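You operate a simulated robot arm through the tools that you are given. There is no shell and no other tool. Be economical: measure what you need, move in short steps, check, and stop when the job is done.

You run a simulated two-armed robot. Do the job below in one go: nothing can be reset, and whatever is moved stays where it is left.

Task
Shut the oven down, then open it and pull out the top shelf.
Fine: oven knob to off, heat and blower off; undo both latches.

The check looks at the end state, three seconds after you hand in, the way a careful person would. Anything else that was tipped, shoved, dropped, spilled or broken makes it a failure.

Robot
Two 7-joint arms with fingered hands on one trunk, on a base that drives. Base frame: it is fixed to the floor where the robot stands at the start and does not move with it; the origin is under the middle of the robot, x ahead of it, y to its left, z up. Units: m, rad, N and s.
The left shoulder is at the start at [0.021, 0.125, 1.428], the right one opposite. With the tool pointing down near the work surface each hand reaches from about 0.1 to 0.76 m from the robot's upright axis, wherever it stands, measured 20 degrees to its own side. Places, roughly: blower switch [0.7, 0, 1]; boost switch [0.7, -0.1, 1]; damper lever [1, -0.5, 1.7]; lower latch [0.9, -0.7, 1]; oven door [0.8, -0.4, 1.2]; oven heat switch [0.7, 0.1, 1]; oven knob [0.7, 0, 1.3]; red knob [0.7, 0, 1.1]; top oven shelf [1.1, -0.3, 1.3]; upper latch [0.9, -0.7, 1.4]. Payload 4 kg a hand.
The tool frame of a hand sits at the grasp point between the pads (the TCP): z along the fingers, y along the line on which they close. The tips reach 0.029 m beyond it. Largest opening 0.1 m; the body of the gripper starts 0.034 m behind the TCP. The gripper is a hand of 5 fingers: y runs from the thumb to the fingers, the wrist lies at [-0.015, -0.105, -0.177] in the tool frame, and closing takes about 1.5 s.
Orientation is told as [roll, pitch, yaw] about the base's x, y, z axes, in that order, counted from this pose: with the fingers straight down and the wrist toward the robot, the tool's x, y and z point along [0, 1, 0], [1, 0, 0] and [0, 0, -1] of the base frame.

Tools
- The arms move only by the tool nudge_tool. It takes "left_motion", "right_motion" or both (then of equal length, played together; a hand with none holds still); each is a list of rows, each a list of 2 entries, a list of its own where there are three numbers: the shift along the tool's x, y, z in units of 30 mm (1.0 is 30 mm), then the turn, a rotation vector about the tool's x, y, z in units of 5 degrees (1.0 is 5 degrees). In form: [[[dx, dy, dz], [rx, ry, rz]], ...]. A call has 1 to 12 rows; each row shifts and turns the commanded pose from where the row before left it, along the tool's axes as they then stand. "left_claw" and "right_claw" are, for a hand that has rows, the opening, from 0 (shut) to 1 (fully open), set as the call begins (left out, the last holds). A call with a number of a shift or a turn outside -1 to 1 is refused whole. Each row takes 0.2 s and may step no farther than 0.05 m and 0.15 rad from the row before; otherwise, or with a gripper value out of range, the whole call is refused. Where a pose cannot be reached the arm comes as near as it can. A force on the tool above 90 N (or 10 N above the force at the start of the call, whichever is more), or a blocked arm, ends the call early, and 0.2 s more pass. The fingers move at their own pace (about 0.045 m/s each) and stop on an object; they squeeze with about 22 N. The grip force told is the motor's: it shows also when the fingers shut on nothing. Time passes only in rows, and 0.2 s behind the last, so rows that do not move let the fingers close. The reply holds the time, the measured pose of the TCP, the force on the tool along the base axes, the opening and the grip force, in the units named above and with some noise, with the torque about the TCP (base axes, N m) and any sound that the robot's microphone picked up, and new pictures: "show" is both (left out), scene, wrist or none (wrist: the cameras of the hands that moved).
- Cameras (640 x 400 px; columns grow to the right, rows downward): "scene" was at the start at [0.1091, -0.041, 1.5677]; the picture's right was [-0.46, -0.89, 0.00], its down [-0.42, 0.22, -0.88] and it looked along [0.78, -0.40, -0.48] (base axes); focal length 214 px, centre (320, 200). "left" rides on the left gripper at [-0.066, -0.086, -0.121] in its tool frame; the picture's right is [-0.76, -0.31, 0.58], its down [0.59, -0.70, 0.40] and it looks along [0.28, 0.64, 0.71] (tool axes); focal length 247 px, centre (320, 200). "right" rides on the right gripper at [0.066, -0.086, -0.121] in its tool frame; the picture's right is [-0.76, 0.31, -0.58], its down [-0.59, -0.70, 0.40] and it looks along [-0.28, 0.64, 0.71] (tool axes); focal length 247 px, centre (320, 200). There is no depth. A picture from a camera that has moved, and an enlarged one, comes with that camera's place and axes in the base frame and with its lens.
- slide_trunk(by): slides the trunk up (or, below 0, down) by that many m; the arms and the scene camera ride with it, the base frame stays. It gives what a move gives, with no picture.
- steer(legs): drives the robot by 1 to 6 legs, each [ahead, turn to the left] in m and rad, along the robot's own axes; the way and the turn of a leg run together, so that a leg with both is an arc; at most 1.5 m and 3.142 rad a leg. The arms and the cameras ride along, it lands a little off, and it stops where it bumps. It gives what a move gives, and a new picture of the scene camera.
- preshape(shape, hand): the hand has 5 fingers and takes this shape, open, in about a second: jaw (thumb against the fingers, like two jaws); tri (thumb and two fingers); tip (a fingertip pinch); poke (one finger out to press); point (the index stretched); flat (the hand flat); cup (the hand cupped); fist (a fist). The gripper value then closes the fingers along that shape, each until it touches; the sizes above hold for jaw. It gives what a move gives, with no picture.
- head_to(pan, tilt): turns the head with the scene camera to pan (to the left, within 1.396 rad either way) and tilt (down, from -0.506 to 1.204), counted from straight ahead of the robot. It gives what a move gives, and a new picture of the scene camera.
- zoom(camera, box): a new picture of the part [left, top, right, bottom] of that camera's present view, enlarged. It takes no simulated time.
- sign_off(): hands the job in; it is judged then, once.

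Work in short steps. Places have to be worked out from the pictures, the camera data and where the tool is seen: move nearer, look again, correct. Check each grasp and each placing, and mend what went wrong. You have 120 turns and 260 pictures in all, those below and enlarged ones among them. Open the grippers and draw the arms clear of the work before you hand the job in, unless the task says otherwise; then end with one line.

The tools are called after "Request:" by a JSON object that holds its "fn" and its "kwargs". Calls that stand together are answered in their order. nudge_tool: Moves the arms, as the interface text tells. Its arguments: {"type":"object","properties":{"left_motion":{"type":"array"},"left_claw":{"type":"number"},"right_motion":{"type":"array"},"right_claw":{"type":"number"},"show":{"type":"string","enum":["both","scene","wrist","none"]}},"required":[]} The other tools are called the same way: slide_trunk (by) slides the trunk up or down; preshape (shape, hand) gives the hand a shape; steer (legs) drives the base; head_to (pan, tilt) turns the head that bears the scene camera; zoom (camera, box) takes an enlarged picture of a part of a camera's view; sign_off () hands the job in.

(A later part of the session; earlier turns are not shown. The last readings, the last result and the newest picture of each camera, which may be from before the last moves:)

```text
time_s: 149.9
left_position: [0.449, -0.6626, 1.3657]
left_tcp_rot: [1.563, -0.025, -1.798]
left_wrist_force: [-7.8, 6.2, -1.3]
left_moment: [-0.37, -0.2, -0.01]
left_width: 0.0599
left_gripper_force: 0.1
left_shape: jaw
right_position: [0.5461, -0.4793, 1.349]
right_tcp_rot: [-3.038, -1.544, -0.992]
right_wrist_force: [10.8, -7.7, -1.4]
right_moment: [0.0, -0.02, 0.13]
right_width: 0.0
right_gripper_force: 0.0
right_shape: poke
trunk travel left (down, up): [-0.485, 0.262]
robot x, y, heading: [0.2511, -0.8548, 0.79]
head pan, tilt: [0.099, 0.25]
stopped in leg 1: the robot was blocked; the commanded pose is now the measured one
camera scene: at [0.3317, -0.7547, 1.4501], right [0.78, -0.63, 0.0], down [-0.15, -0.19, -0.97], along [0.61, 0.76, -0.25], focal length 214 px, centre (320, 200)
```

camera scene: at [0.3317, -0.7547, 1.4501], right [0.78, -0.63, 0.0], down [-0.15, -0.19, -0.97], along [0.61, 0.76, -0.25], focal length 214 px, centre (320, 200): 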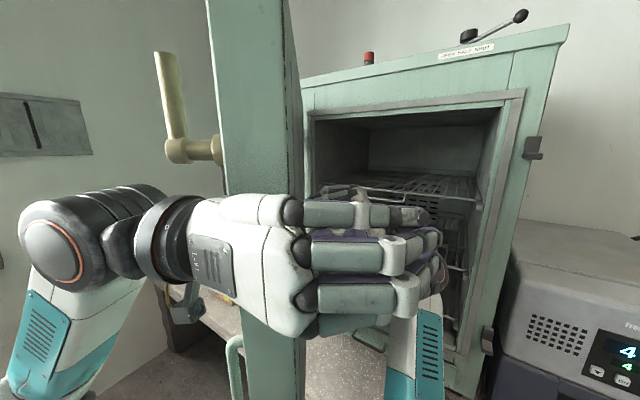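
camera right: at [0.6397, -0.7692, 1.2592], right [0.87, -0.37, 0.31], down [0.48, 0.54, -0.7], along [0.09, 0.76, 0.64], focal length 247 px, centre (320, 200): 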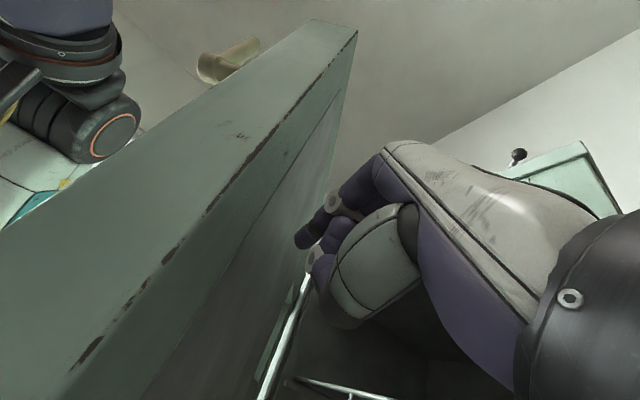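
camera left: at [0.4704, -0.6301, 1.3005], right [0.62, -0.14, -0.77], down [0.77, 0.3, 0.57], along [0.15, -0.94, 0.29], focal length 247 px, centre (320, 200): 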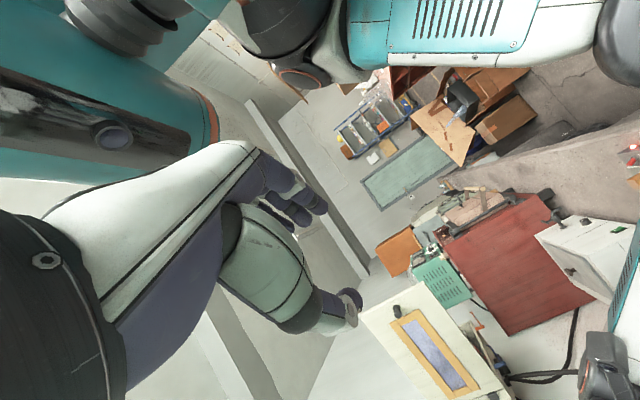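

The door's edge is pinned between the two hands. I ease the right finger off and slide the left hand leftwards past the edge.

Request:
{"fn": "nudge_tool", "kwargs": {"right_motion": [[[-0.3, 0, -0.8], [0, 0, 0]], [[0, 0, -0.8], [0, 0, 0]], [[0, 0, 0], [0, 0, 0]], [[0, 0, 0], [0, 0, 0]], [[0, 0, 0], [0, 0, 0]], [[0, 0, 0], [0, 0, 0]], [[0, 0, 0], [0, 0, 0]], [[0, 0, 0], [0, 0, 0]]], "left_motion": [[[0, 0, 0], [0, 0, 0]], [[0, 0, 0], [0, 0, 0]], [[0, 0, -1], [0, 0, 0]], [[0, 0, -1], [0, 0, 0]], [[0, 0, -1], [0, 0, 0]], [[0, 0, -1], [0, 0, 0]], [[0, 0, -1], [0, 0, 0]], [[0, 0, -1], [0, 0, 0]]], "show": "scene"}}

```text
time_s: 151.7
left_position: [0.291, -0.5956, 1.38]
left_tcp_rot: [1.561, -0.025, -1.798]
left_wrist_force: [0.6, 0.3, -0.4]
left_moment: [0.0, 0.01, 0.01]
left_width: 0.0598
left_gripper_force: 0.1
left_shape: jaw
left hand out of reach, approached as far as the arm can: row 3, 4, 5, 6
right_position: [0.5843, -0.5103, 1.3465]
right_tcp_rot: [-2.961, -1.547, -1.066]
right_wrist_force: [0.1, -0.5, 0.4]
right_moment: [0.02, 0.0, 0.0]
right_width: 0.0
right_gripper_force: 0.0
right_shape: poke
trunk travel left (down, up): [-0.485, 0.262]
robot x, y, heading: [0.2452, -0.855, 0.795]
head pan, tilt: [0.099, 0.25]
camera scene: at [0.3317, -0.755, 1.4501], right [0.78, -0.63, 0.0], down [-0.15, -0.19, -0.97], along [0.61, 0.76, -0.25], focal length 214 px, centre (320, 200)
```

scene: 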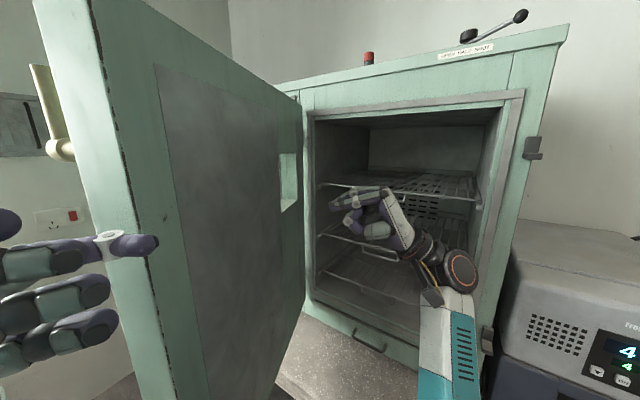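

The left hand is now past the door's edge and the view is clear: three shelves, the door at about 65°. I turn the base further left so that the right arm pushes the door on.

Request:
{"fn": "steer", "kwargs": {"legs": [[0, 0.4]]}}

```text
time_s: 153.3
left_position: [0.1887, -0.5989, 1.3795]
left_tcp_rot: [1.562, -0.023, -1.408]
left_wrist_force: [-0.5, 0.0, -1.2]
left_moment: [0.01, 0.01, 0.01]
left_width: 0.0598
left_gripper_force: 0.3
left_shape: jaw
right_position: [0.4272, -0.4089, 1.3468]
right_tcp_rot: [-2.954, -1.549, -0.681]
right_wrist_force: [0.6, -0.2, 0.5]
right_moment: [-0.03, -0.03, 0.0]
right_width: 0.0
right_gripper_force: 0.0
right_shape: poke
trunk travel left (down, up): [-0.485, 0.262]
robot x, y, heading: [0.2515, -0.8549, 1.185]
head pan, tilt: [0.099, 0.25]
camera scene: at [0.2869, -0.7301, 1.45], right [0.96, -0.28, 0.0], down [-0.07, -0.24, -0.97], along [0.27, 0.93, -0.25], focal length 214 px, centre (320, 200)
```

scene: 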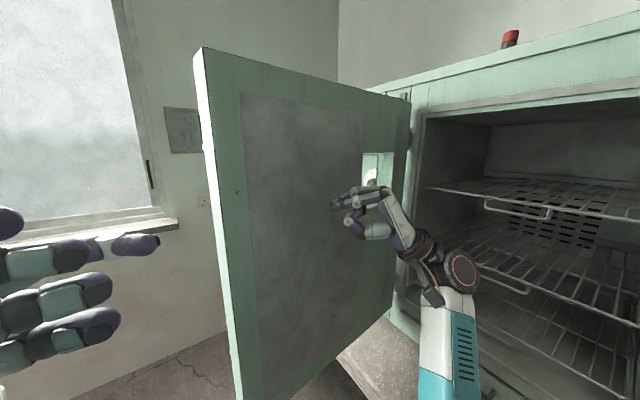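

The door stands near 85–90° now. I turn 0.35 rad further so it's well clear of the shelf's path.

Request:
{"fn": "steer", "kwargs": {"legs": [[0, 0.35]]}}

```text
time_s: 154.8
left_position: [0.1047, -0.6328, 1.3811]
left_tcp_rot: [1.561, -0.025, -1.055]
left_wrist_force: [0.4, -0.2, 0.2]
left_moment: [-0.04, 0.0, 0.0]
left_width: 0.06
left_gripper_force: 0.0
left_shape: jaw
right_position: [0.2626, -0.373, 1.3459]
right_tcp_rot: [-2.956, -1.547, -0.326]
right_wrist_force: [-0.7, 0.7, 0.2]
right_moment: [0.0, 0.01, 0.0]
right_width: 0.0002
right_gripper_force: 0.0
right_shape: poke
trunk travel left (down, up): [-0.485, 0.262]
robot x, y, heading: [0.2473, -0.8585, 1.542]
head pan, tilt: [0.099, 0.25]
camera scene: at [0.2431, -0.7247, 1.4501], right [1.0, 0.07, 0.0], down [0.02, -0.25, -0.97], along [-0.07, 0.97, -0.25], focal length 214 px, centre (320, 200)
```

scene: 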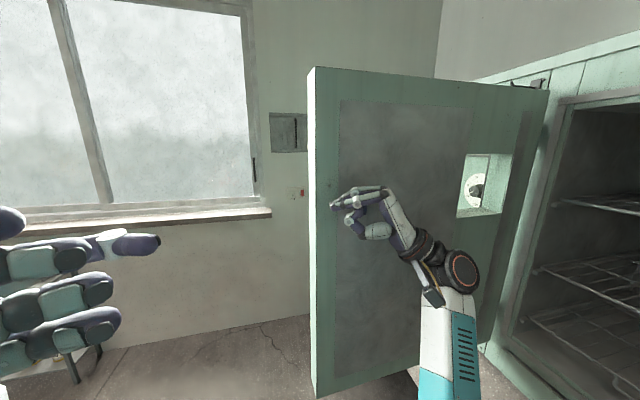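

The door is around 90°. With the hand still against its inner face, I drive ahead 0.2 m to push it well past square.

Request:
{"fn": "steer", "kwargs": {"legs": [[0.2, 0]]}}

```text
time_s: 156.4
left_position: [0.1139, -0.4319, 1.3801]
left_tcp_rot: [1.563, -0.027, -1.062]
left_wrist_force: [0.2, -1.0, 0.9]
left_moment: [0.0, 0.0, -0.02]
left_width: 0.0598
left_gripper_force: 0.1
left_shape: jaw
right_position: [0.2735, -0.1717, 1.3472]
right_tcp_rot: [-3.014, -1.547, -0.276]
right_wrist_force: [0.2, -0.1, -0.9]
right_moment: [0.04, 0.02, 0.0]
right_width: 0.0001
right_gripper_force: 0.1
right_shape: poke
trunk travel left (down, up): [-0.485, 0.262]
robot x, y, heading: [0.2495, -0.6521, 1.533]
head pan, tilt: [0.099, 0.25]
camera scene: at [0.2512, -0.5224, 1.4499], right [1.0, 0.06, 0.0], down [0.02, -0.25, -0.97], along [-0.06, 0.97, -0.25], focal length 214 px, centre (320, 200)
```

scene: 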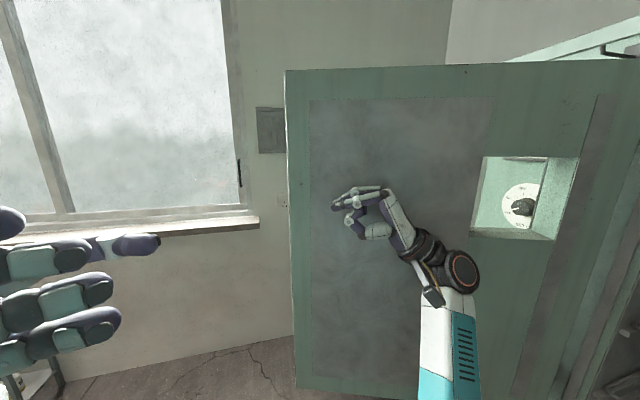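

The door is now a little past 95°. I push 0.12 m more.

Request:
{"fn": "steer", "kwargs": {"legs": [[0.12, 0]]}}

```text
time_s: 157.3
left_position: [0.1148, -0.4155, 1.3814]
left_tcp_rot: [1.562, -0.021, -1.061]
left_wrist_force: [0.0, -0.2, -0.4]
left_moment: [0.02, 0.02, -0.01]
left_width: 0.06
left_gripper_force: 0.1
left_shape: jaw
right_position: [0.2735, -0.1683, 1.3496]
right_tcp_rot: [-1.923, -1.52, -1.343]
right_wrist_force: [5.3, -28.1, -4.7]
right_moment: [0.18, 0.43, -1.94]
right_width: 0.0
right_gripper_force: 0.1
right_shape: poke
trunk travel left (down, up): [-0.485, 0.262]
robot x, y, heading: [0.2534, -0.6299, 1.532]
head pan, tilt: [0.099, 0.25]
stopped in leg 1: the force on the tool passed its limit at 124 N (the readings are from after the stop); the commanded pose is now the measured one
camera scene: at [0.2533, -0.5059, 1.4507], right [1.0, 0.06, 0.0], down [0.01, -0.24, -0.97], along [-0.06, 0.97, -0.24], focal length 214 px, centre (320, 200)
```

scene: 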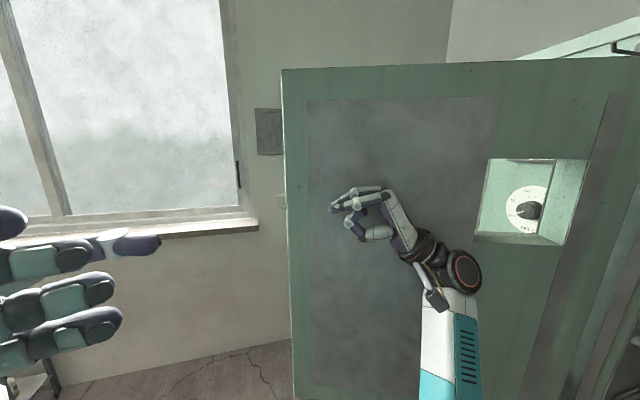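

The door has reached its stop at about 98°. I reverse 0.18 m to clear it and turn back to face the oven.

Request:
{"fn": "steer", "kwargs": {"legs": [[-0.18, 0], [0, -1.24]]}}

```text
time_s: 161.9
left_position: [0.4111, -0.6045, 1.3795]
left_tcp_rot: [1.561, -0.025, -2.295]
left_wrist_force: [1.1, 0.4, 0.0]
left_moment: [0.03, 0.01, -0.03]
left_width: 0.06
left_gripper_force: 0.0
left_shape: jaw
right_position: [0.6966, -0.6719, 1.3471]
right_tcp_rot: [-1.98, -1.53, -2.527]
right_wrist_force: [0.2, -0.4, 1.1]
right_moment: [-0.02, -0.04, -0.05]
right_width: 0.0
right_gripper_force: 0.1
right_shape: poke
trunk travel left (down, up): [-0.485, 0.262]
robot x, y, heading: [0.252, -0.814, 0.3]
head pan, tilt: [0.099, 0.25]
camera scene: at [0.3698, -0.7643, 1.4501], right [0.39, -0.92, 0.0], down [-0.23, -0.1, -0.97], along [0.89, 0.38, -0.25], focal length 214 px, centre (320, 200)
```

scene: 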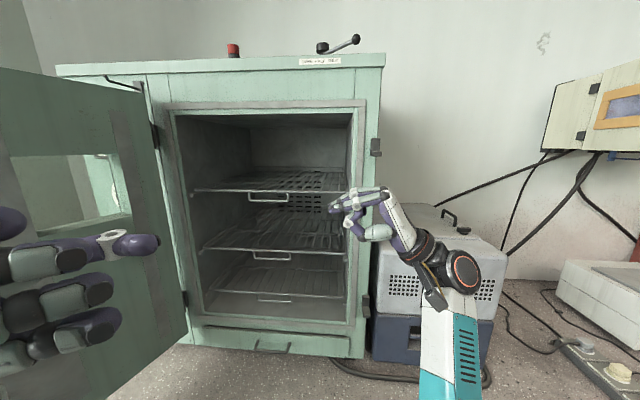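

The door is fully open and the top shelf shows an empty wire rack with a pull loop near L −0.62, z 1.30. I turn the right hand to point forward and shape it as a jaw.

Request:
{"fn": "nudge_tool", "kwargs": {"right_motion": [[[0, 0, 0], [0, -1, 0]], [[0, 0, 0], [0, -1, 0]], [[0, 0, 0], [0, -1, 0]], [[0, 0, 0], [0, -1, 0]], [[0, 0, 0], [0, -1, 0]], [[0, 0, 0], [0, -1, 0]], [[0, 0, 0], [0, -1, 0]], [[0, 0, 0], [0, -1, 0]], [[0, 0, 0], [0, -1, 0]], [[0, 0, 0], [0, -1, 0]], [[0, 0, 0], [0, -1, 0]], [[0, 0, 0], [0, -1, 0]]], "show": "none"}}

Request:
{"fn": "preshape", "kwargs": {"hand": "right", "shape": "jaw"}}

Request:
{"fn": "nudge_tool", "kwargs": {"right_motion": [[[0, 0, 0], [0, -1, 0]], [[0, 0, 0], [0, -1, 0]], [[0, 0, 0], [0, -1, 0]], [[0, 0, 0], [0, -1, 0]], [[0, 0, 0], [0, -1, 0]], [[0, 0, 0], [0, -1, 0]], [[0, 0, 0], [0, 0, 0]]]}}

Request:
{"fn": "zoom", "kwargs": {"camera": "scene", "box": [180, 160, 360, 280]}}

```text
time_s: 164.5
left_position: [0.4101, -0.6058, 1.3797]
left_tcp_rot: [1.561, -0.026, -2.297]
left_wrist_force: [0.8, -0.1, -0.8]
left_moment: [-0.04, -0.02, 0.0]
left_width: 0.06
left_gripper_force: 0.1
left_shape: jaw
right_position: [0.6976, -0.6743, 1.3485]
right_tcp_rot: [-2.573, -1.52, -2.986]
right_wrist_force: [0.1, 0.6, 0.6]
right_moment: [-0.01, -0.01, 0.05]
right_width: 0.0001
right_gripper_force: 0.1
right_shape: poke
trunk travel left (down, up): [-0.485, 0.262]
robot x, y, heading: [0.2479, -0.8142, 0.297]
head pan, tilt: [0.099, 0.25]
```

```text
time_s: 165.4
left_position: [0.4107, -0.6069, 1.3796]
left_tcp_rot: [1.56, -0.027, -2.298]
left_wrist_force: [0.8, 0.0, -0.5]
left_moment: [0.0, -0.01, 0.02]
left_width: 0.0599
left_gripper_force: 0.0
left_shape: jaw
right_position: [0.6967, -0.6731, 1.3481]
right_tcp_rot: [-2.566, -1.52, -2.991]
right_wrist_force: [-0.2, -0.2, 0.7]
right_moment: [-0.01, 0.01, 0.01]
right_width: 0.0997
right_gripper_force: 0.1
right_shape: jaw
trunk travel left (down, up): [-0.485, 0.262]
robot x, y, heading: [0.2508, -0.8124, 0.298]
head pan, tilt: [0.099, 0.25]
```

```text
time_s: 166.2
left_position: [0.4116, -0.6056, 1.3793]
left_tcp_rot: [1.56, -0.025, -2.295]
left_wrist_force: [0.5, -0.5, 0.2]
left_moment: [0.01, 0.0, 0.03]
left_width: 0.06
left_gripper_force: 0.1
left_shape: jaw
right_position: [0.7009, -0.6809, 1.3607]
right_tcp_rot: [-2.118, -1.357, 2.592]
right_wrist_force: [0.7, -0.5, 0.8]
right_moment: [0.02, 0.0, 0.02]
right_width: 0.0999
right_gripper_force: 0.1
right_shape: jaw
trunk travel left (down, up): [-0.485, 0.262]
robot x, y, heading: [0.2487, -0.8107, 0.301]
head pan, tilt: [0.099, 0.25]
stopped in row 3 (right hand): the arm was blocked; the commanded pose is now the measured one
camera scene: at [0.3698, -0.7643, 1.4501], right [0.39, -0.92, 0.0], down [-0.23, -0.1, -0.97], along [0.89, 0.38, -0.25], focal length 214 px, centre (320, 200)
camera right: at [0.5818, -0.6877, 1.2528], right [-0.23, -0.9, 0.37], down [0.74, -0.41, -0.54], along [0.64, 0.15, 0.76], focal length 247 px, centre (320, 200)
```

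scene: 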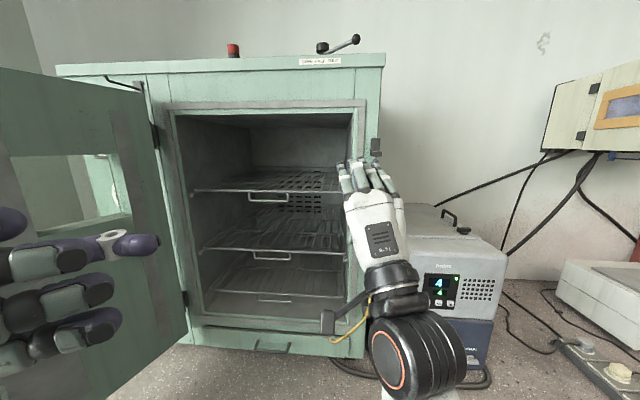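
right: 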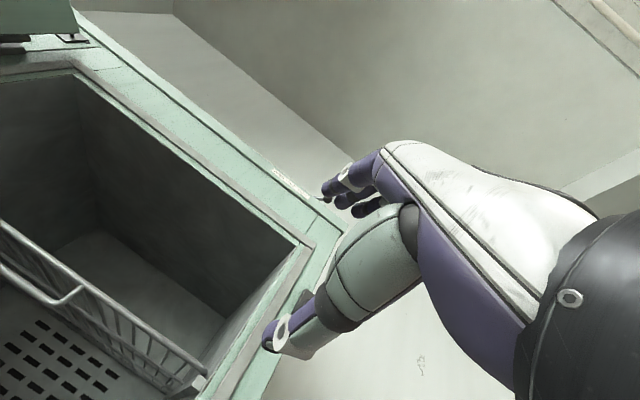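

```text
3.33 times, centred on (270, 220) of scene
camera zoom: at [0.3698, -0.7643, 1.4501], right [0.39, -0.92, 0.0], down [-0.23, -0.1, -0.97], along [0.89, 0.38, -0.25], focal length 715 px, centre (487, 133)
```

zoom: 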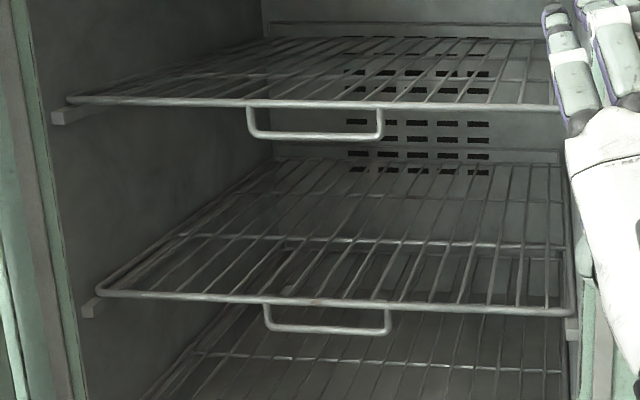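

The right hand was stopped by its wrist limit just short of square. The loop hangs under the rail at about D 0.755, L −0.61, z 1.283. I move the hand left and forward, where the arm is less cramped.

Request:
{"fn": "nudge_tool", "kwargs": {"right_motion": [[[0.95, 0, 0.6], [0, 0, 0]], [[0.95, 0, 0.6], [0, 0, 0]], [[0.95, 0, 0.6], [0, 0, 0]], [[0.95, 0, 0.6], [0, 0, 0]], [[0.95, 0, 0.6], [0, -0.5, 0]], [[0.95, 0, 0.5], [0, -0.5, 0]], [[0.95, 0, 0.3], [0, -0.5, 0]], [[0.6, 0, 0], [0, -0.5, 0]]]}}

```text
time_s: 167.1
left_position: [0.4108, -0.6054, 1.38]
left_tcp_rot: [1.561, -0.026, -2.297]
left_wrist_force: [-0.1, 0.6, -1.3]
left_moment: [-0.02, 0.01, 0.01]
left_width: 0.0598
left_gripper_force: 0.2
left_shape: jaw
right_position: [0.7285, -0.5899, 1.3091]
right_tcp_rot: [-1.818, -1.228, 2.25]
right_wrist_force: [-0.6, 0.5, 0.5]
right_moment: [0.01, -0.01, -0.01]
right_width: 0.0999
right_gripper_force: 0.0
right_shape: jaw
trunk travel left (down, up): [-0.485, 0.262]
robot x, y, heading: [0.2482, -0.8145, 0.298]
head pan, tilt: [0.099, 0.25]
stopped in row 4 (right hand): the arm was blocked; the commanded pose is now the measured one
camera scene: at [0.3698, -0.7642, 1.4501], right [0.39, -0.92, 0.0], down [-0.23, -0.1, -0.97], along [0.89, 0.38, -0.25], focal length 214 px, centre (320, 200)
camera right: at [0.6137, -0.609, 1.1971], right [-0.29, -0.82, 0.49], down [0.73, -0.52, -0.44], along [0.61, 0.23, 0.76], focal length 247 px, centre (320, 200)
```

scene: 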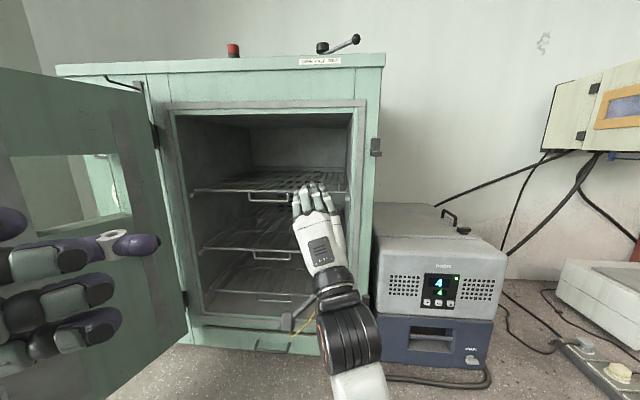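
right: 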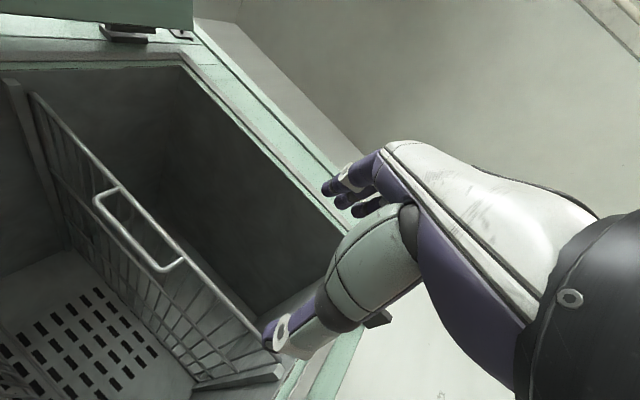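

The right wrist is at its limit here. The left arm, whose shoulder is in front of the shelf, suits better: I withdraw the right hand to the right first.

Request:
{"fn": "nudge_tool", "kwargs": {"right_motion": [[[-0.5, 0, -0.8], [0, 0, 0]], [[-0.9, 0, -0.5], [0, 0, 0]], [[-0.9, 0, -0.5], [0, 0, 0]], [[-0.9, 0, -0.5], [0, 0, 0]], [[-0.9, 0, 0], [0, 0, 0]], [[-0.9, 0, 0], [0, 0, 0]], [[-0.9, 0, 0], [0, 0, 0]], [[-0.9, 0, 0], [0, 0, 0]], [[-0.9, 0, 0], [0, 0, 0]], [[-0.9, 0, 0], [0, 0, 0]]], "show": "none"}}

Request:
{"fn": "nudge_tool", "kwargs": {"left_motion": [[[0, -0.8, 0], [1, 0, 0]], [[0, -0.8, 0], [1, 0, 0]], [[0, -0.8, 0], [1, 0, 0]], [[0, -0.7, 0.3], [1, 0, 0]], [[0, -0.6, 0.3], [1, 0, 0]], [[0, -0.4, 0.4], [1, 0, 0]], [[0, -0.3, 0.5], [1, 0, 0]], [[0, 0, 0.6], [1, 0, 0]], [[0, 0, 0.6], [1, 0, 0]], [[0, 0, 0.6], [1, 0, 0]], [[0, 0, 0.6], [1, 0, 0]], [[0, 0, 0.6], [1, 0, 0]]]}}

```text
time_s: 169.2
left_position: [0.41, -0.6061, 1.3801]
left_tcp_rot: [1.56, -0.025, -2.297]
left_wrist_force: [-0.3, -0.7, -0.4]
left_moment: [0.0, 0.01, 0.0]
left_width: 0.06
left_gripper_force: 0.0
left_shape: jaw
right_position: [0.7657, -0.8439, 1.388]
right_tcp_rot: [-1.815, -1.231, 2.25]
right_wrist_force: [0.4, 1.3, -0.3]
right_moment: [-0.01, -0.02, 0.01]
right_width: 0.1002
right_gripper_force: 0.1
right_shape: jaw
trunk travel left (down, up): [-0.485, 0.262]
robot x, y, heading: [0.2484, -0.8136, 0.303]
head pan, tilt: [0.099, 0.25]
```

```text
time_s: 171.8
left_position: [0.6072, -0.4999, 1.3744]
left_tcp_rot: [1.545, -0.005, -1.248]
left_wrist_force: [0.7, 0.6, -0.1]
left_moment: [-0.01, -0.01, 0.03]
left_width: 0.0599
left_gripper_force: 0.0
left_shape: jaw
right_position: [0.7667, -0.8421, 1.3881]
right_tcp_rot: [-1.814, -1.227, 2.247]
right_wrist_force: [0.1, 0.2, 0.0]
right_moment: [-0.02, 0.04, -0.03]
right_width: 0.0999
right_gripper_force: 0.1
right_shape: jaw
trunk travel left (down, up): [-0.485, 0.262]
robot x, y, heading: [0.2458, -0.8104, 0.302]
head pan, tilt: [0.099, 0.25]
camera scene: at [0.3701, -0.7645, 1.45], right [0.39, -0.92, 0.0], down [-0.23, -0.1, -0.97], along [0.89, 0.38, -0.25], focal length 214 px, centre (320, 200)
camera left: at [0.464, -0.4575, 1.3129], right [0.43, 0.46, -0.77], down [0.17, 0.8, 0.57], along [0.89, -0.38, 0.27], focal length 247 px, centre (320, 200)
```

scene: 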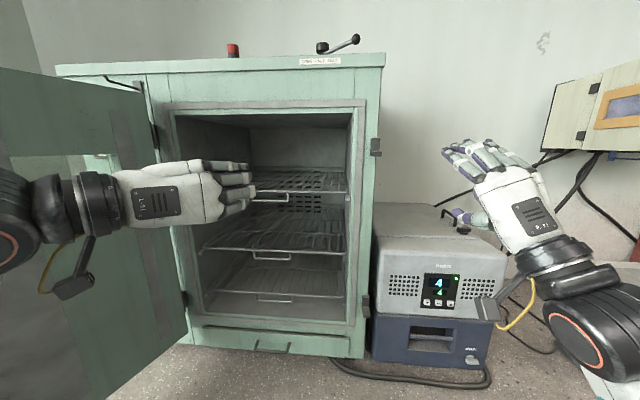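
left: 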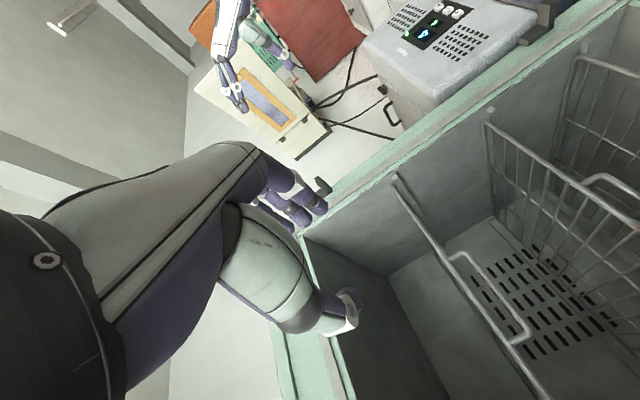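

The left hand points into the oven. I raise the trunk 0.13 m so the posture matches the one used for the knob, and roll the hand upright.

Request:
{"fn": "slide_trunk", "kwargs": {"by": 0.13}}

Request:
{"fn": "nudge_tool", "kwargs": {"left_motion": [[[0, 0, 0.3], [0, 0, -1]], [[0, 0, 0.3], [0, 0, -1]], [[0, 0, 0.3], [0, 0, -1]], [[0, 0, 0.3], [0, 0, -1]], [[0, 0, 0.3], [0, 0, -1]], [[0, 0, 0.3], [0, 0, -1]], [[0, 0, 0.3], [0, 0, -1]], [[0, 0, 0.3], [0, 0, -1]], [[0, 0, 0.3], [0, 0, -1]], [[0, 0, 0.3], [0, 0, -1]], [[0, 0, 0], [0, 0, -1]], [[0, 0, 0], [0, 0, -1]]], "left_claw": 0.8, "show": "none"}}

Request:
{"fn": "nudge_tool", "kwargs": {"left_motion": [[[0, 0, 0], [0, 0, -1]], [[0, 0, 0], [0, 0, -1]], [[0, 0, 0], [0, 0, -1]], [[0, 0, 0], [0, 0, -1]], [[0, 0, 0], [0, 0, -1]], [[0, 0, 0], [0, 0, -1]], [[0, -1, 0], [0, 0, 0]], [[0, -1, 0], [0, 0, 0]], [[0, -1, 0], [0, 0, 0]]]}}

```text
time_s: 173.4
left_position: [0.6074, -0.4991, 1.5037]
left_tcp_rot: [1.542, -0.003, -1.249]
left_wrist_force: [0.4, -0.8, 0.2]
left_moment: [0.0, -0.01, 0.04]
left_width: 0.0599
left_gripper_force: 0.1
left_shape: jaw
right_position: [0.7658, -0.8438, 1.5161]
right_tcp_rot: [-1.815, -1.229, 2.248]
right_wrist_force: [0.3, 0.3, 0.3]
right_moment: [0.02, -0.01, 0.0]
right_width: 0.0996
right_gripper_force: 0.1
right_shape: jaw
trunk travel left (down, up): [-0.615, 0.132]
robot x, y, heading: [0.25, -0.8108, 0.302]
head pan, tilt: [0.099, 0.25]
```

```text
time_s: 176.0
left_position: [0.6933, -0.4722, 1.5011]
left_tcp_rot: [1.515, -1.05, -1.2]
left_wrist_force: [-0.2, -0.1, 0.9]
left_moment: [-0.02, 0.03, 0.05]
left_width: 0.0794
left_gripper_force: 0.1
left_shape: jaw
right_position: [0.7665, -0.8441, 1.5164]
right_tcp_rot: [-1.814, -1.231, 2.246]
right_wrist_force: [0.0, -0.1, 0.3]
right_moment: [0.01, 0.02, 0.04]
right_width: 0.0996
right_gripper_force: 0.1
right_shape: jaw
trunk travel left (down, up): [-0.615, 0.132]
robot x, y, heading: [0.247, -0.8098, 0.304]
head pan, tilt: [0.099, 0.25]
```

```text
time_s: 178.0
left_position: [0.6861, -0.4741, 1.4089]
left_tcp_rot: [-0.156, -1.544, 0.48]
left_wrist_force: [-0.7, 0.9, -0.5]
left_moment: [0.01, -0.01, -0.02]
left_width: 0.0796
left_gripper_force: 0.1
left_shape: jaw
right_position: [0.7651, -0.8434, 1.5166]
right_tcp_rot: [-1.816, -1.228, 2.249]
right_wrist_force: [-0.1, 0.7, 0.6]
right_moment: [0.02, 0.0, 0.0]
right_width: 0.0999
right_gripper_force: 0.0
right_shape: jaw
trunk travel left (down, up): [-0.615, 0.132]
robot x, y, heading: [0.2493, -0.8088, 0.3]
head pan, tilt: [0.099, 0.25]
camera scene: at [0.3619, -0.7665, 1.5808], right [0.39, -0.92, 0.0], down [-0.23, -0.1, -0.97], along [0.89, 0.38, -0.25], focal length 214 px, centre (320, 200)
camera left: at [0.591, -0.5765, 1.329], right [0.78, -0.54, -0.32], down [0.17, 0.68, -0.72], along [0.6, 0.5, 0.62], focal length 247 px, centre (320, 200)
```

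scene: 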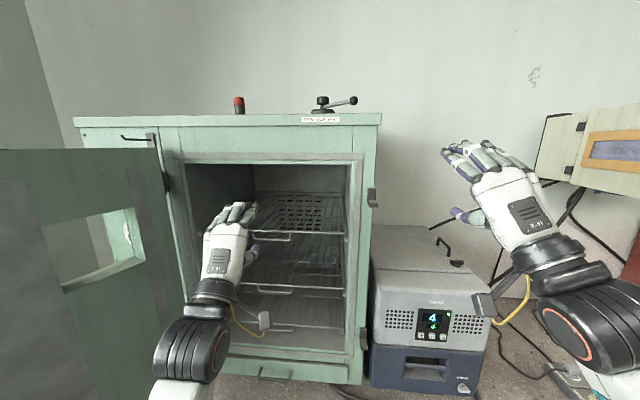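
left: 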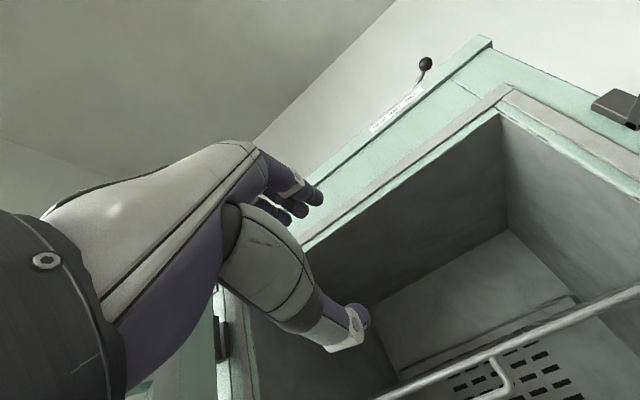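

The left hand is upright now. The views agree on the shelf's rail at z≈1.313 and its loop bar at z≈1.283, D≈0.76, L≈−0.60. I line up between them and approach with the jaw open, fingers above the rail and thumb below the bar.

Request:
{"fn": "nudge_tool", "kwargs": {"left_motion": [[[0.4, -0.93, 0], [0, 0, 0]], [[0.4, -0.93, 0], [0, 0, 0]], [[0.4, -0.93, 0], [0, 0, 0]], [[0.33, -0.93, 0], [0, 0, 0]], [[0, 0, 1], [0, 0, 0]], [[0, 0, 1], [0, 0, 0]], [[0, 0, 1], [0, 0, 0]], [[0, 0, 1], [0, 0, 0]], [[0, 0, 1], [0, 0, 0]]]}}

```text
time_s: 180.0
left_position: [0.8163, -0.3838, 1.295]
left_tcp_rot: [-0.153, -1.542, 0.474]
left_wrist_force: [1.3, 0.3, 0.1]
left_moment: [0.03, -0.02, 0.03]
left_width: 0.0796
left_gripper_force: 0.0
left_shape: jaw
right_position: [0.7676, -0.843, 1.5176]
right_tcp_rot: [-1.812, -1.23, 2.247]
right_wrist_force: [0.6, -0.4, 0.4]
right_moment: [0.04, 0.0, 0.01]
right_width: 0.1
right_gripper_force: 0.0
right_shape: jaw
trunk travel left (down, up): [-0.615, 0.132]
robot x, y, heading: [0.2488, -0.811, 0.299]
head pan, tilt: [0.099, 0.25]
camera scene: at [0.3638, -0.7662, 1.5806], right [0.39, -0.92, 0.0], down [-0.23, -0.1, -0.97], along [0.89, 0.38, -0.25], focal length 214 px, centre (320, 200)
camera left: at [0.7197, -0.4855, 1.2142], right [0.78, -0.54, -0.32], down [0.17, 0.68, -0.72], along [0.6, 0.5, 0.62], focal length 247 px, centre (320, 200)
```

scene: 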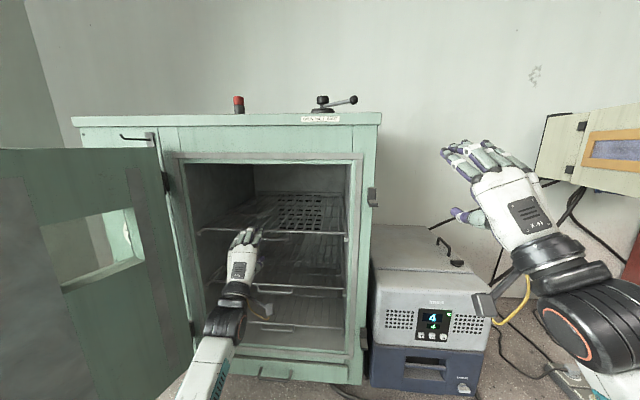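
left: 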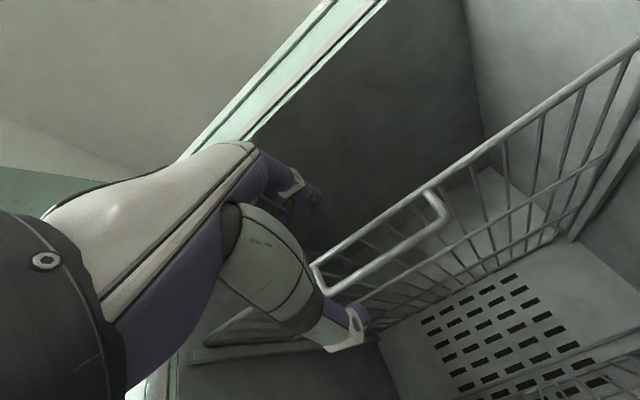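

The loop is centred at L≈−0.61, with its bar perhaps at z 1.29. I nudge 8 mm up and 8 mm right, and advance to the rail.

Request:
{"fn": "nudge_tool", "kwargs": {"left_motion": [[[-0.27, 0.27, 0.5], [0, 0, 0]], [[0, 0, 0.9], [0, 0, 0]], [[0, 0, 0.9], [0, 0, 0]]]}}

Request:
{"fn": "zoom", "kwargs": {"camera": "scene", "box": [190, 190, 350, 300]}}

```text
time_s: 180.8
left_position: [0.8834, -0.3699, 1.3023]
left_tcp_rot: [-0.126, -1.541, 0.449]
left_wrist_force: [-0.1, -0.4, 0.9]
left_moment: [0.01, -0.04, -0.02]
left_width: 0.0797
left_gripper_force: 0.0
left_shape: jaw
right_position: [0.768, -0.8434, 1.5156]
right_tcp_rot: [-1.814, -1.23, 2.246]
right_wrist_force: [-0.5, -0.3, -0.6]
right_moment: [0.03, -0.02, -0.01]
right_width: 0.0998
right_gripper_force: 0.0
right_shape: jaw
trunk travel left (down, up): [-0.615, 0.132]
robot x, y, heading: [0.2502, -0.8166, 0.3]
head pan, tilt: [0.099, 0.25]
camera scene: at [0.3637, -0.7667, 1.5806], right [0.39, -0.92, 0.0], down [-0.23, -0.1, -0.97], along [0.89, 0.38, -0.25], focal length 214 px, centre (320, 200)
camera left: at [0.7878, -0.4713, 1.2215], right [0.78, -0.54, -0.32], down [0.17, 0.68, -0.72], along [0.6, 0.5, 0.62], focal length 247 px, centre (320, 200)
```

scene: 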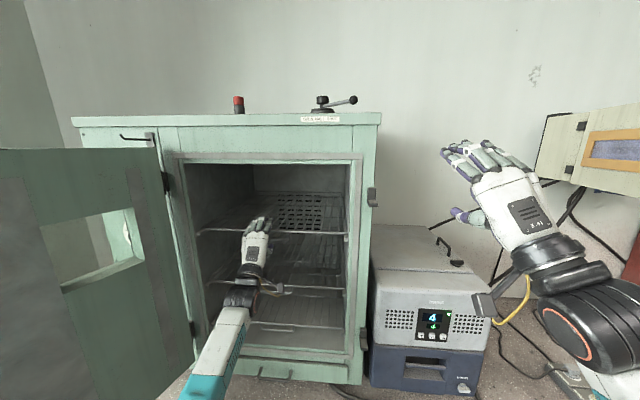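
left: 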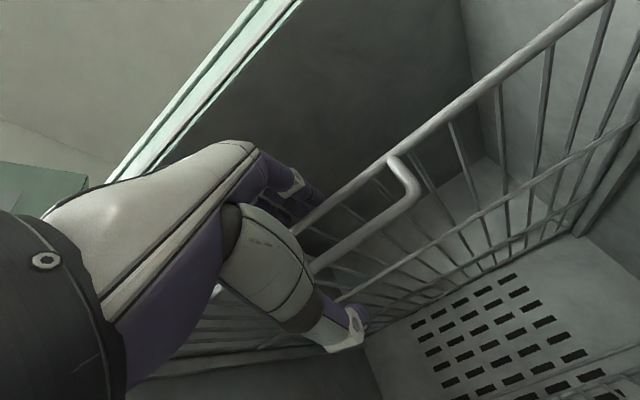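

```text
3.64 times, centred on (270, 245) of scene
camera zoom: at [0.3637, -0.7667, 1.5806], right [0.39, -0.92, 0.0], down [-0.23, -0.1, -0.97], along [0.89, 0.38, -0.25], focal length 780 px, centre (502, 36)
```

zoom: 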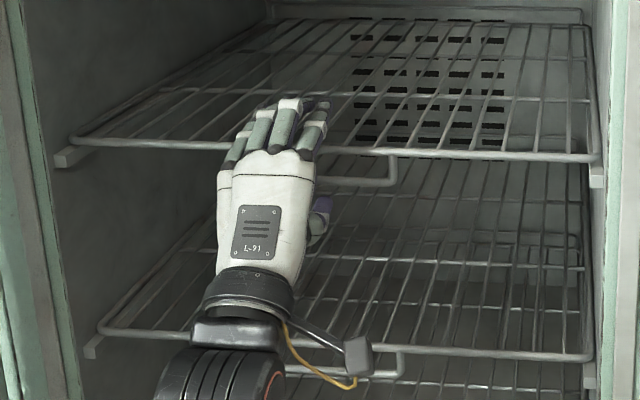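

Fingers are over the rail, the thumb under the loop. I advance 12 mm and close.

Request:
{"fn": "nudge_tool", "kwargs": {"left_motion": [[[0, 0, 0.4], [0, 0, 0]], [[0, 0, 0], [0, 0, 0]], [[0, 0, 0], [0, 0, 0]], [[0, 0, 0], [0, 0, 0]], [[0, 0, 0], [0, 0, 0]], [[0, 0, 0], [0, 0, 0]], [[0, 0, 0], [0, 0, 0]], [[0, 0, 0], [0, 0, 0]]], "left_claw": 0, "show": "wrist"}}

```text
time_s: 182.6
left_position: [0.8953, -0.3673, 1.3028]
left_tcp_rot: [-0.142, -1.544, 0.461]
left_wrist_force: [1.9, 0.8, 2.8]
left_moment: [0.5, -0.68, 0.09]
left_width: 0.0285
left_gripper_force: 21.7
left_shape: jaw
right_position: [0.7667, -0.8431, 1.5165]
right_tcp_rot: [-1.815, -1.229, 2.249]
right_wrist_force: [0.6, 0.0, -0.1]
right_moment: [0.0, -0.03, 0.02]
right_width: 0.0998
right_gripper_force: 0.1
right_shape: jaw
trunk travel left (down, up): [-0.615, 0.132]
robot x, y, heading: [0.25, -0.8106, 0.298]
head pan, tilt: [0.099, 0.25]
camera left: at [0.7987, -0.4679, 1.2212], right [0.78, -0.54, -0.32], down [0.18, 0.68, -0.72], along [0.6, 0.5, 0.62], focal length 247 px, centre (320, 200)
```

left: 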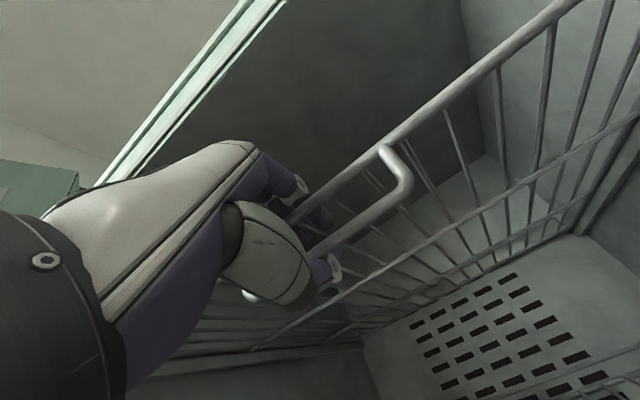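

The rail and loop are gripped at 28 mm. I pull straight out 0.15 m.

Request:
{"fn": "nudge_tool", "kwargs": {"left_motion": [[[0.03, -0.03, -0.6], [0, 0, 0]], [[0.03, -0.03, -0.9], [0, 0, 0]], [[0.03, -0.03, -0.9], [0, 0, 0]], [[0.03, -0.03, -0.9], [0, 0, 0]], [[0.03, -0.03, -0.9], [0, 0, 0]], [[0.03, -0.03, -0.9], [0, 0, 0]]]}}

```text
time_s: 184.0
left_position: [0.7463, -0.4122, 1.3013]
left_tcp_rot: [-0.098, -1.546, 0.417]
left_wrist_force: [0.6, -12.0, 4.7]
left_moment: [0.64, -0.66, 0.01]
left_width: 0.0286
left_gripper_force: 21.7
left_shape: jaw
right_position: [0.7643, -0.8477, 1.5162]
right_tcp_rot: [-1.822, -1.23, 2.254]
right_wrist_force: [-0.3, -0.4, -0.9]
right_moment: [-0.03, -0.01, 0.02]
right_width: 0.0997
right_gripper_force: 0.1
right_shape: jaw
trunk travel left (down, up): [-0.615, 0.132]
robot x, y, heading: [0.2493, -0.8106, 0.298]
head pan, tilt: [0.099, 0.25]
camera scene: at [0.361, -0.7702, 1.581], right [0.39, -0.92, 0.0], down [-0.23, -0.09, -0.97], along [0.89, 0.38, -0.25], focal length 214 px, centre (320, 200)
camera left: at [0.6504, -0.5136, 1.22], right [0.78, -0.54, -0.32], down [0.18, 0.68, -0.71], along [0.6, 0.5, 0.62], focal length 247 px, centre (320, 200)
```

scene: 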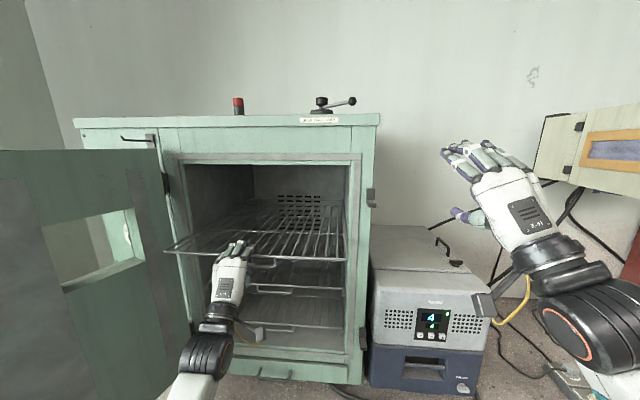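
left: 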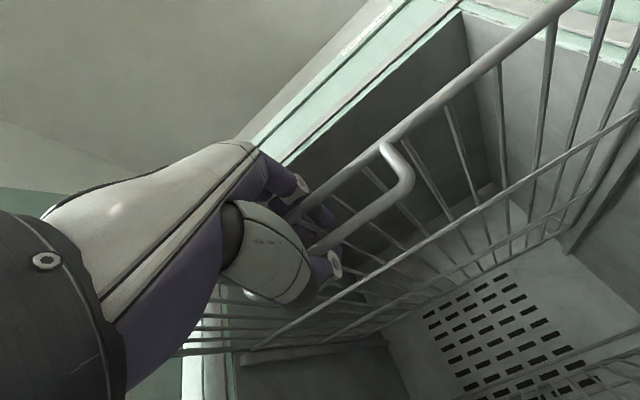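

It slides smoothly, 15 cm out. I pull about 7 cm more, feeling for a stop.

Request:
{"fn": "nudge_tool", "kwargs": {"left_motion": [[[0.03, -0.03, -0.8], [0, 0, 0]], [[0.03, -0.03, -0.8], [0, 0, 0]], [[0.03, -0.03, -0.8], [0, 0, 0]]]}}

Request:
{"fn": "zoom", "kwargs": {"camera": "scene", "box": [130, 150, 380, 310]}}

```text
time_s: 184.8
left_position: [0.676, -0.4334, 1.3011]
left_tcp_rot: [-0.037, -1.544, 0.356]
left_wrist_force: [5.1, -18.2, 7.7]
left_moment: [0.76, -0.62, -0.11]
left_width: 0.0284
left_gripper_force: 21.1
left_shape: jaw
right_position: [0.7649, -0.8483, 1.5173]
right_tcp_rot: [-1.824, -1.234, 2.257]
right_wrist_force: [-0.2, -0.9, 0.4]
right_moment: [-0.02, 0.02, -0.03]
right_width: 0.0997
right_gripper_force: 0.0
right_shape: jaw
trunk travel left (down, up): [-0.615, 0.132]
robot x, y, heading: [0.25, -0.8116, 0.299]
head pan, tilt: [0.099, 0.25]
camera scene: at [0.3612, -0.7718, 1.581], right [0.39, -0.92, 0.0], down [-0.23, -0.09, -0.97], along [0.89, 0.38, -0.24], focal length 214 px, centre (320, 200)
camera left: at [0.5801, -0.535, 1.2192], right [0.78, -0.54, -0.32], down [0.18, 0.68, -0.71], along [0.6, 0.5, 0.62], focal length 247 px, centre (320, 200)
```

scene: 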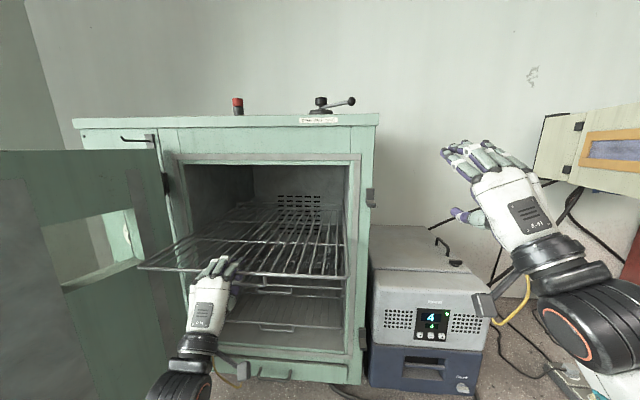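
left: 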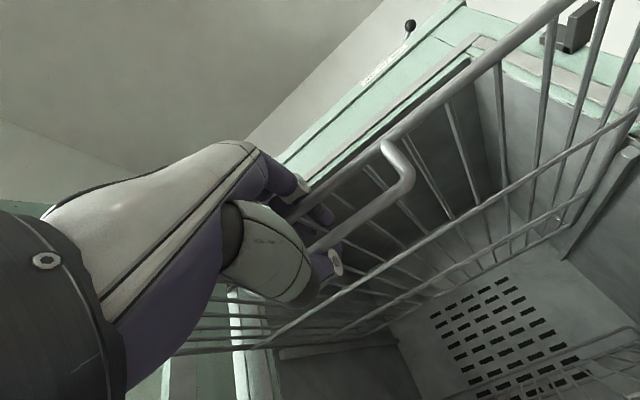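

```text
2.50 times, centred on (255, 230) of scene
camera zoom: at [0.3612, -0.7718, 1.581], right [0.39, -0.92, 0.0], down [-0.23, -0.09, -0.97], along [0.89, 0.38, -0.24], focal length 536 px, centre (482, 125)
```

zoom: 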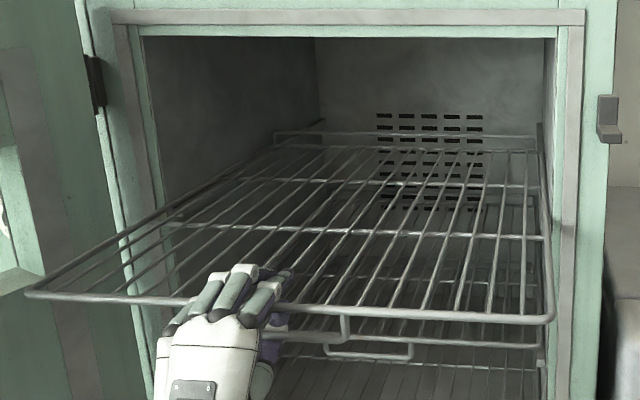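

About 22 cm out, and the rack carries a slight downward load without tipping, so its runners hold it. I pull 5 cm more to look for the end stop.

Request:
{"fn": "nudge_tool", "kwargs": {"left_motion": [[[0.05, 0, -0.6], [0, 0, 0]], [[0.05, 0, -0.6], [0, 0, 0]], [[0.05, 0, -0.6], [0, 0, 0]]]}}

```text
time_s: 185.6
left_position: [0.6311, -0.4419, 1.2961]
left_tcp_rot: [-0.046, -1.535, 0.37]
left_wrist_force: [50.1, 4.7, 13.2]
left_moment: [0.37, -0.39, -0.02]
left_width: 0.0268
left_gripper_force: 21.8
left_shape: jaw
right_position: [0.7729, -0.8436, 1.5137]
right_tcp_rot: [-1.803, -1.232, 2.237]
right_wrist_force: [-0.5, -0.5, 0.5]
right_moment: [-0.01, 0.06, -0.01]
right_width: 0.0999
right_gripper_force: 0.1
right_shape: jaw
trunk travel left (down, up): [-0.615, 0.132]
robot x, y, heading: [0.2525, -0.8114, 0.3]
head pan, tilt: [0.099, 0.25]
camera scene: at [0.3699, -0.7667, 1.5802], right [0.39, -0.92, 0.0], down [-0.23, -0.1, -0.97], along [0.89, 0.38, -0.25], focal length 214 px, centre (320, 200)
camera left: at [0.5357, -0.5442, 1.2166], right [0.78, -0.54, -0.33], down [0.17, 0.67, -0.72], along [0.61, 0.5, 0.61], focal length 247 px, centre (320, 200)
```

scene: 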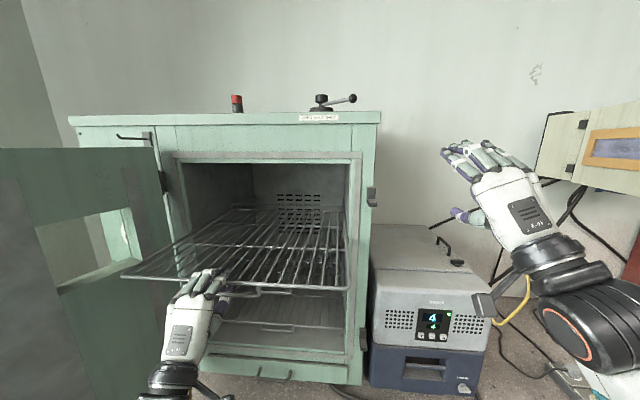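
left: 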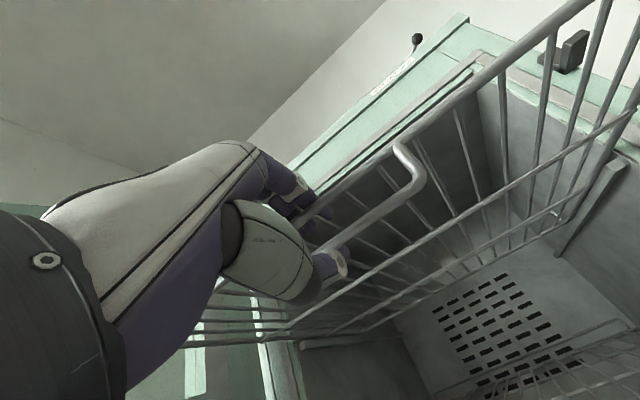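

The pull rose to 50 N: the shelf is at its end stop, about 25 cm out. I ease off, open the hand and look before withdrawing.

Request:
{"fn": "nudge_tool", "kwargs": {"left_motion": [[[0, 0, 0.35], [0, 0, 0]], [[0, 0, 0], [0, 0, 0]], [[0, 0, 0], [0, 0, 0]], [[0, 0, 0], [0, 0, 0]], [[0, 0, 0], [0, 0, 0]], [[0, 0, 0], [0, 0, 0]], [[0, 0, 0], [0, 0, 0]]], "left_claw": 0.9, "show": "wrist"}}

```text
time_s: 187.2
left_position: [0.6362, -0.4398, 1.3015]
left_tcp_rot: [-0.147, -1.543, 0.469]
left_wrist_force: [0.2, 0.0, 0.7]
left_moment: [-0.02, -0.02, 0.02]
left_width: 0.0899
left_gripper_force: 0.1
left_shape: jaw
right_position: [0.766, -0.8447, 1.5164]
right_tcp_rot: [-1.814, -1.229, 2.251]
right_wrist_force: [0.1, -0.1, -0.4]
right_moment: [0.0, 0.0, 0.03]
right_width: 0.0995
right_gripper_force: 0.0
right_shape: jaw
trunk travel left (down, up): [-0.615, 0.132]
robot x, y, heading: [0.2517, -0.8084, 0.299]
head pan, tilt: [0.099, 0.25]
camera left: at [0.5395, -0.5406, 1.2199], right [0.78, -0.54, -0.32], down [0.17, 0.68, -0.72], along [0.6, 0.5, 0.62], focal length 247 px, centre (320, 200)
```

left: 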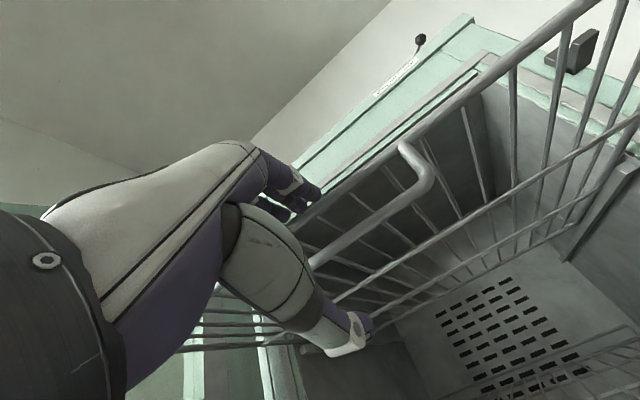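

The shelf stays put and the hand is free of load. I withdraw it straight back.

Request:
{"fn": "nudge_tool", "kwargs": {"left_motion": [[[0, 0, -0.7], [0, 0, 0]], [[0, 0, -0.8], [0, 0, 0]], [[0, 0, -0.8], [0, 0, 0]], [[0, 0, -0.8], [0, 0, 0]]]}}

```text
time_s: 188.2
left_position: [0.5438, -0.4701, 1.302]
left_tcp_rot: [-0.153, -1.544, 0.473]
left_wrist_force: [-0.7, -0.7, 0.7]
left_moment: [-0.01, 0.02, 0.01]
left_width: 0.0898
left_gripper_force: 0.0
left_shape: jaw
right_position: [0.7666, -0.8432, 1.5168]
right_tcp_rot: [-1.817, -1.23, 2.25]
right_wrist_force: [0.5, -0.3, 0.3]
right_moment: [-0.02, 0.0, 0.0]
right_width: 0.0997
right_gripper_force: 0.1
right_shape: jaw
trunk travel left (down, up): [-0.615, 0.132]
robot x, y, heading: [0.2477, -0.8129, 0.294]
head pan, tilt: [0.099, 0.25]
camera scene: at [0.3619, -0.7671, 1.5808], right [0.39, -0.92, 0.0], down [-0.23, -0.1, -0.97], along [0.89, 0.38, -0.25], focal length 214 px, centre (320, 200)
camera left: at [0.4487, -0.5716, 1.2211], right [0.78, -0.54, -0.32], down [0.18, 0.68, -0.72], along [0.6, 0.5, 0.62], focal length 247 px, centre (320, 200)
```

scene: 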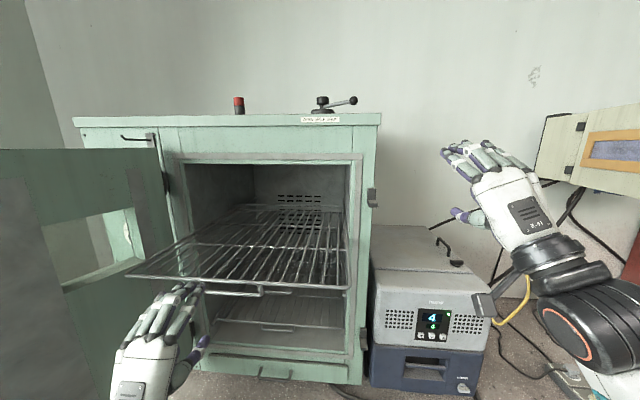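
left: 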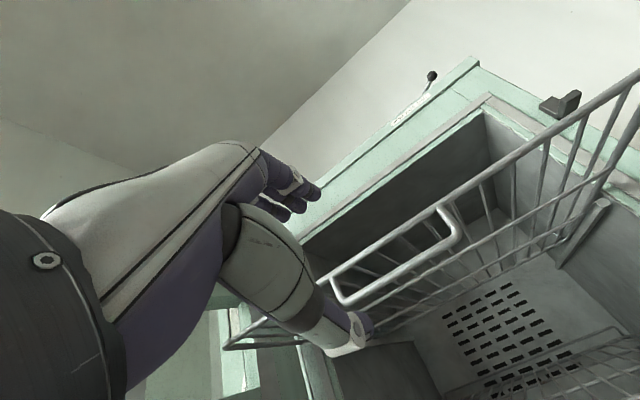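

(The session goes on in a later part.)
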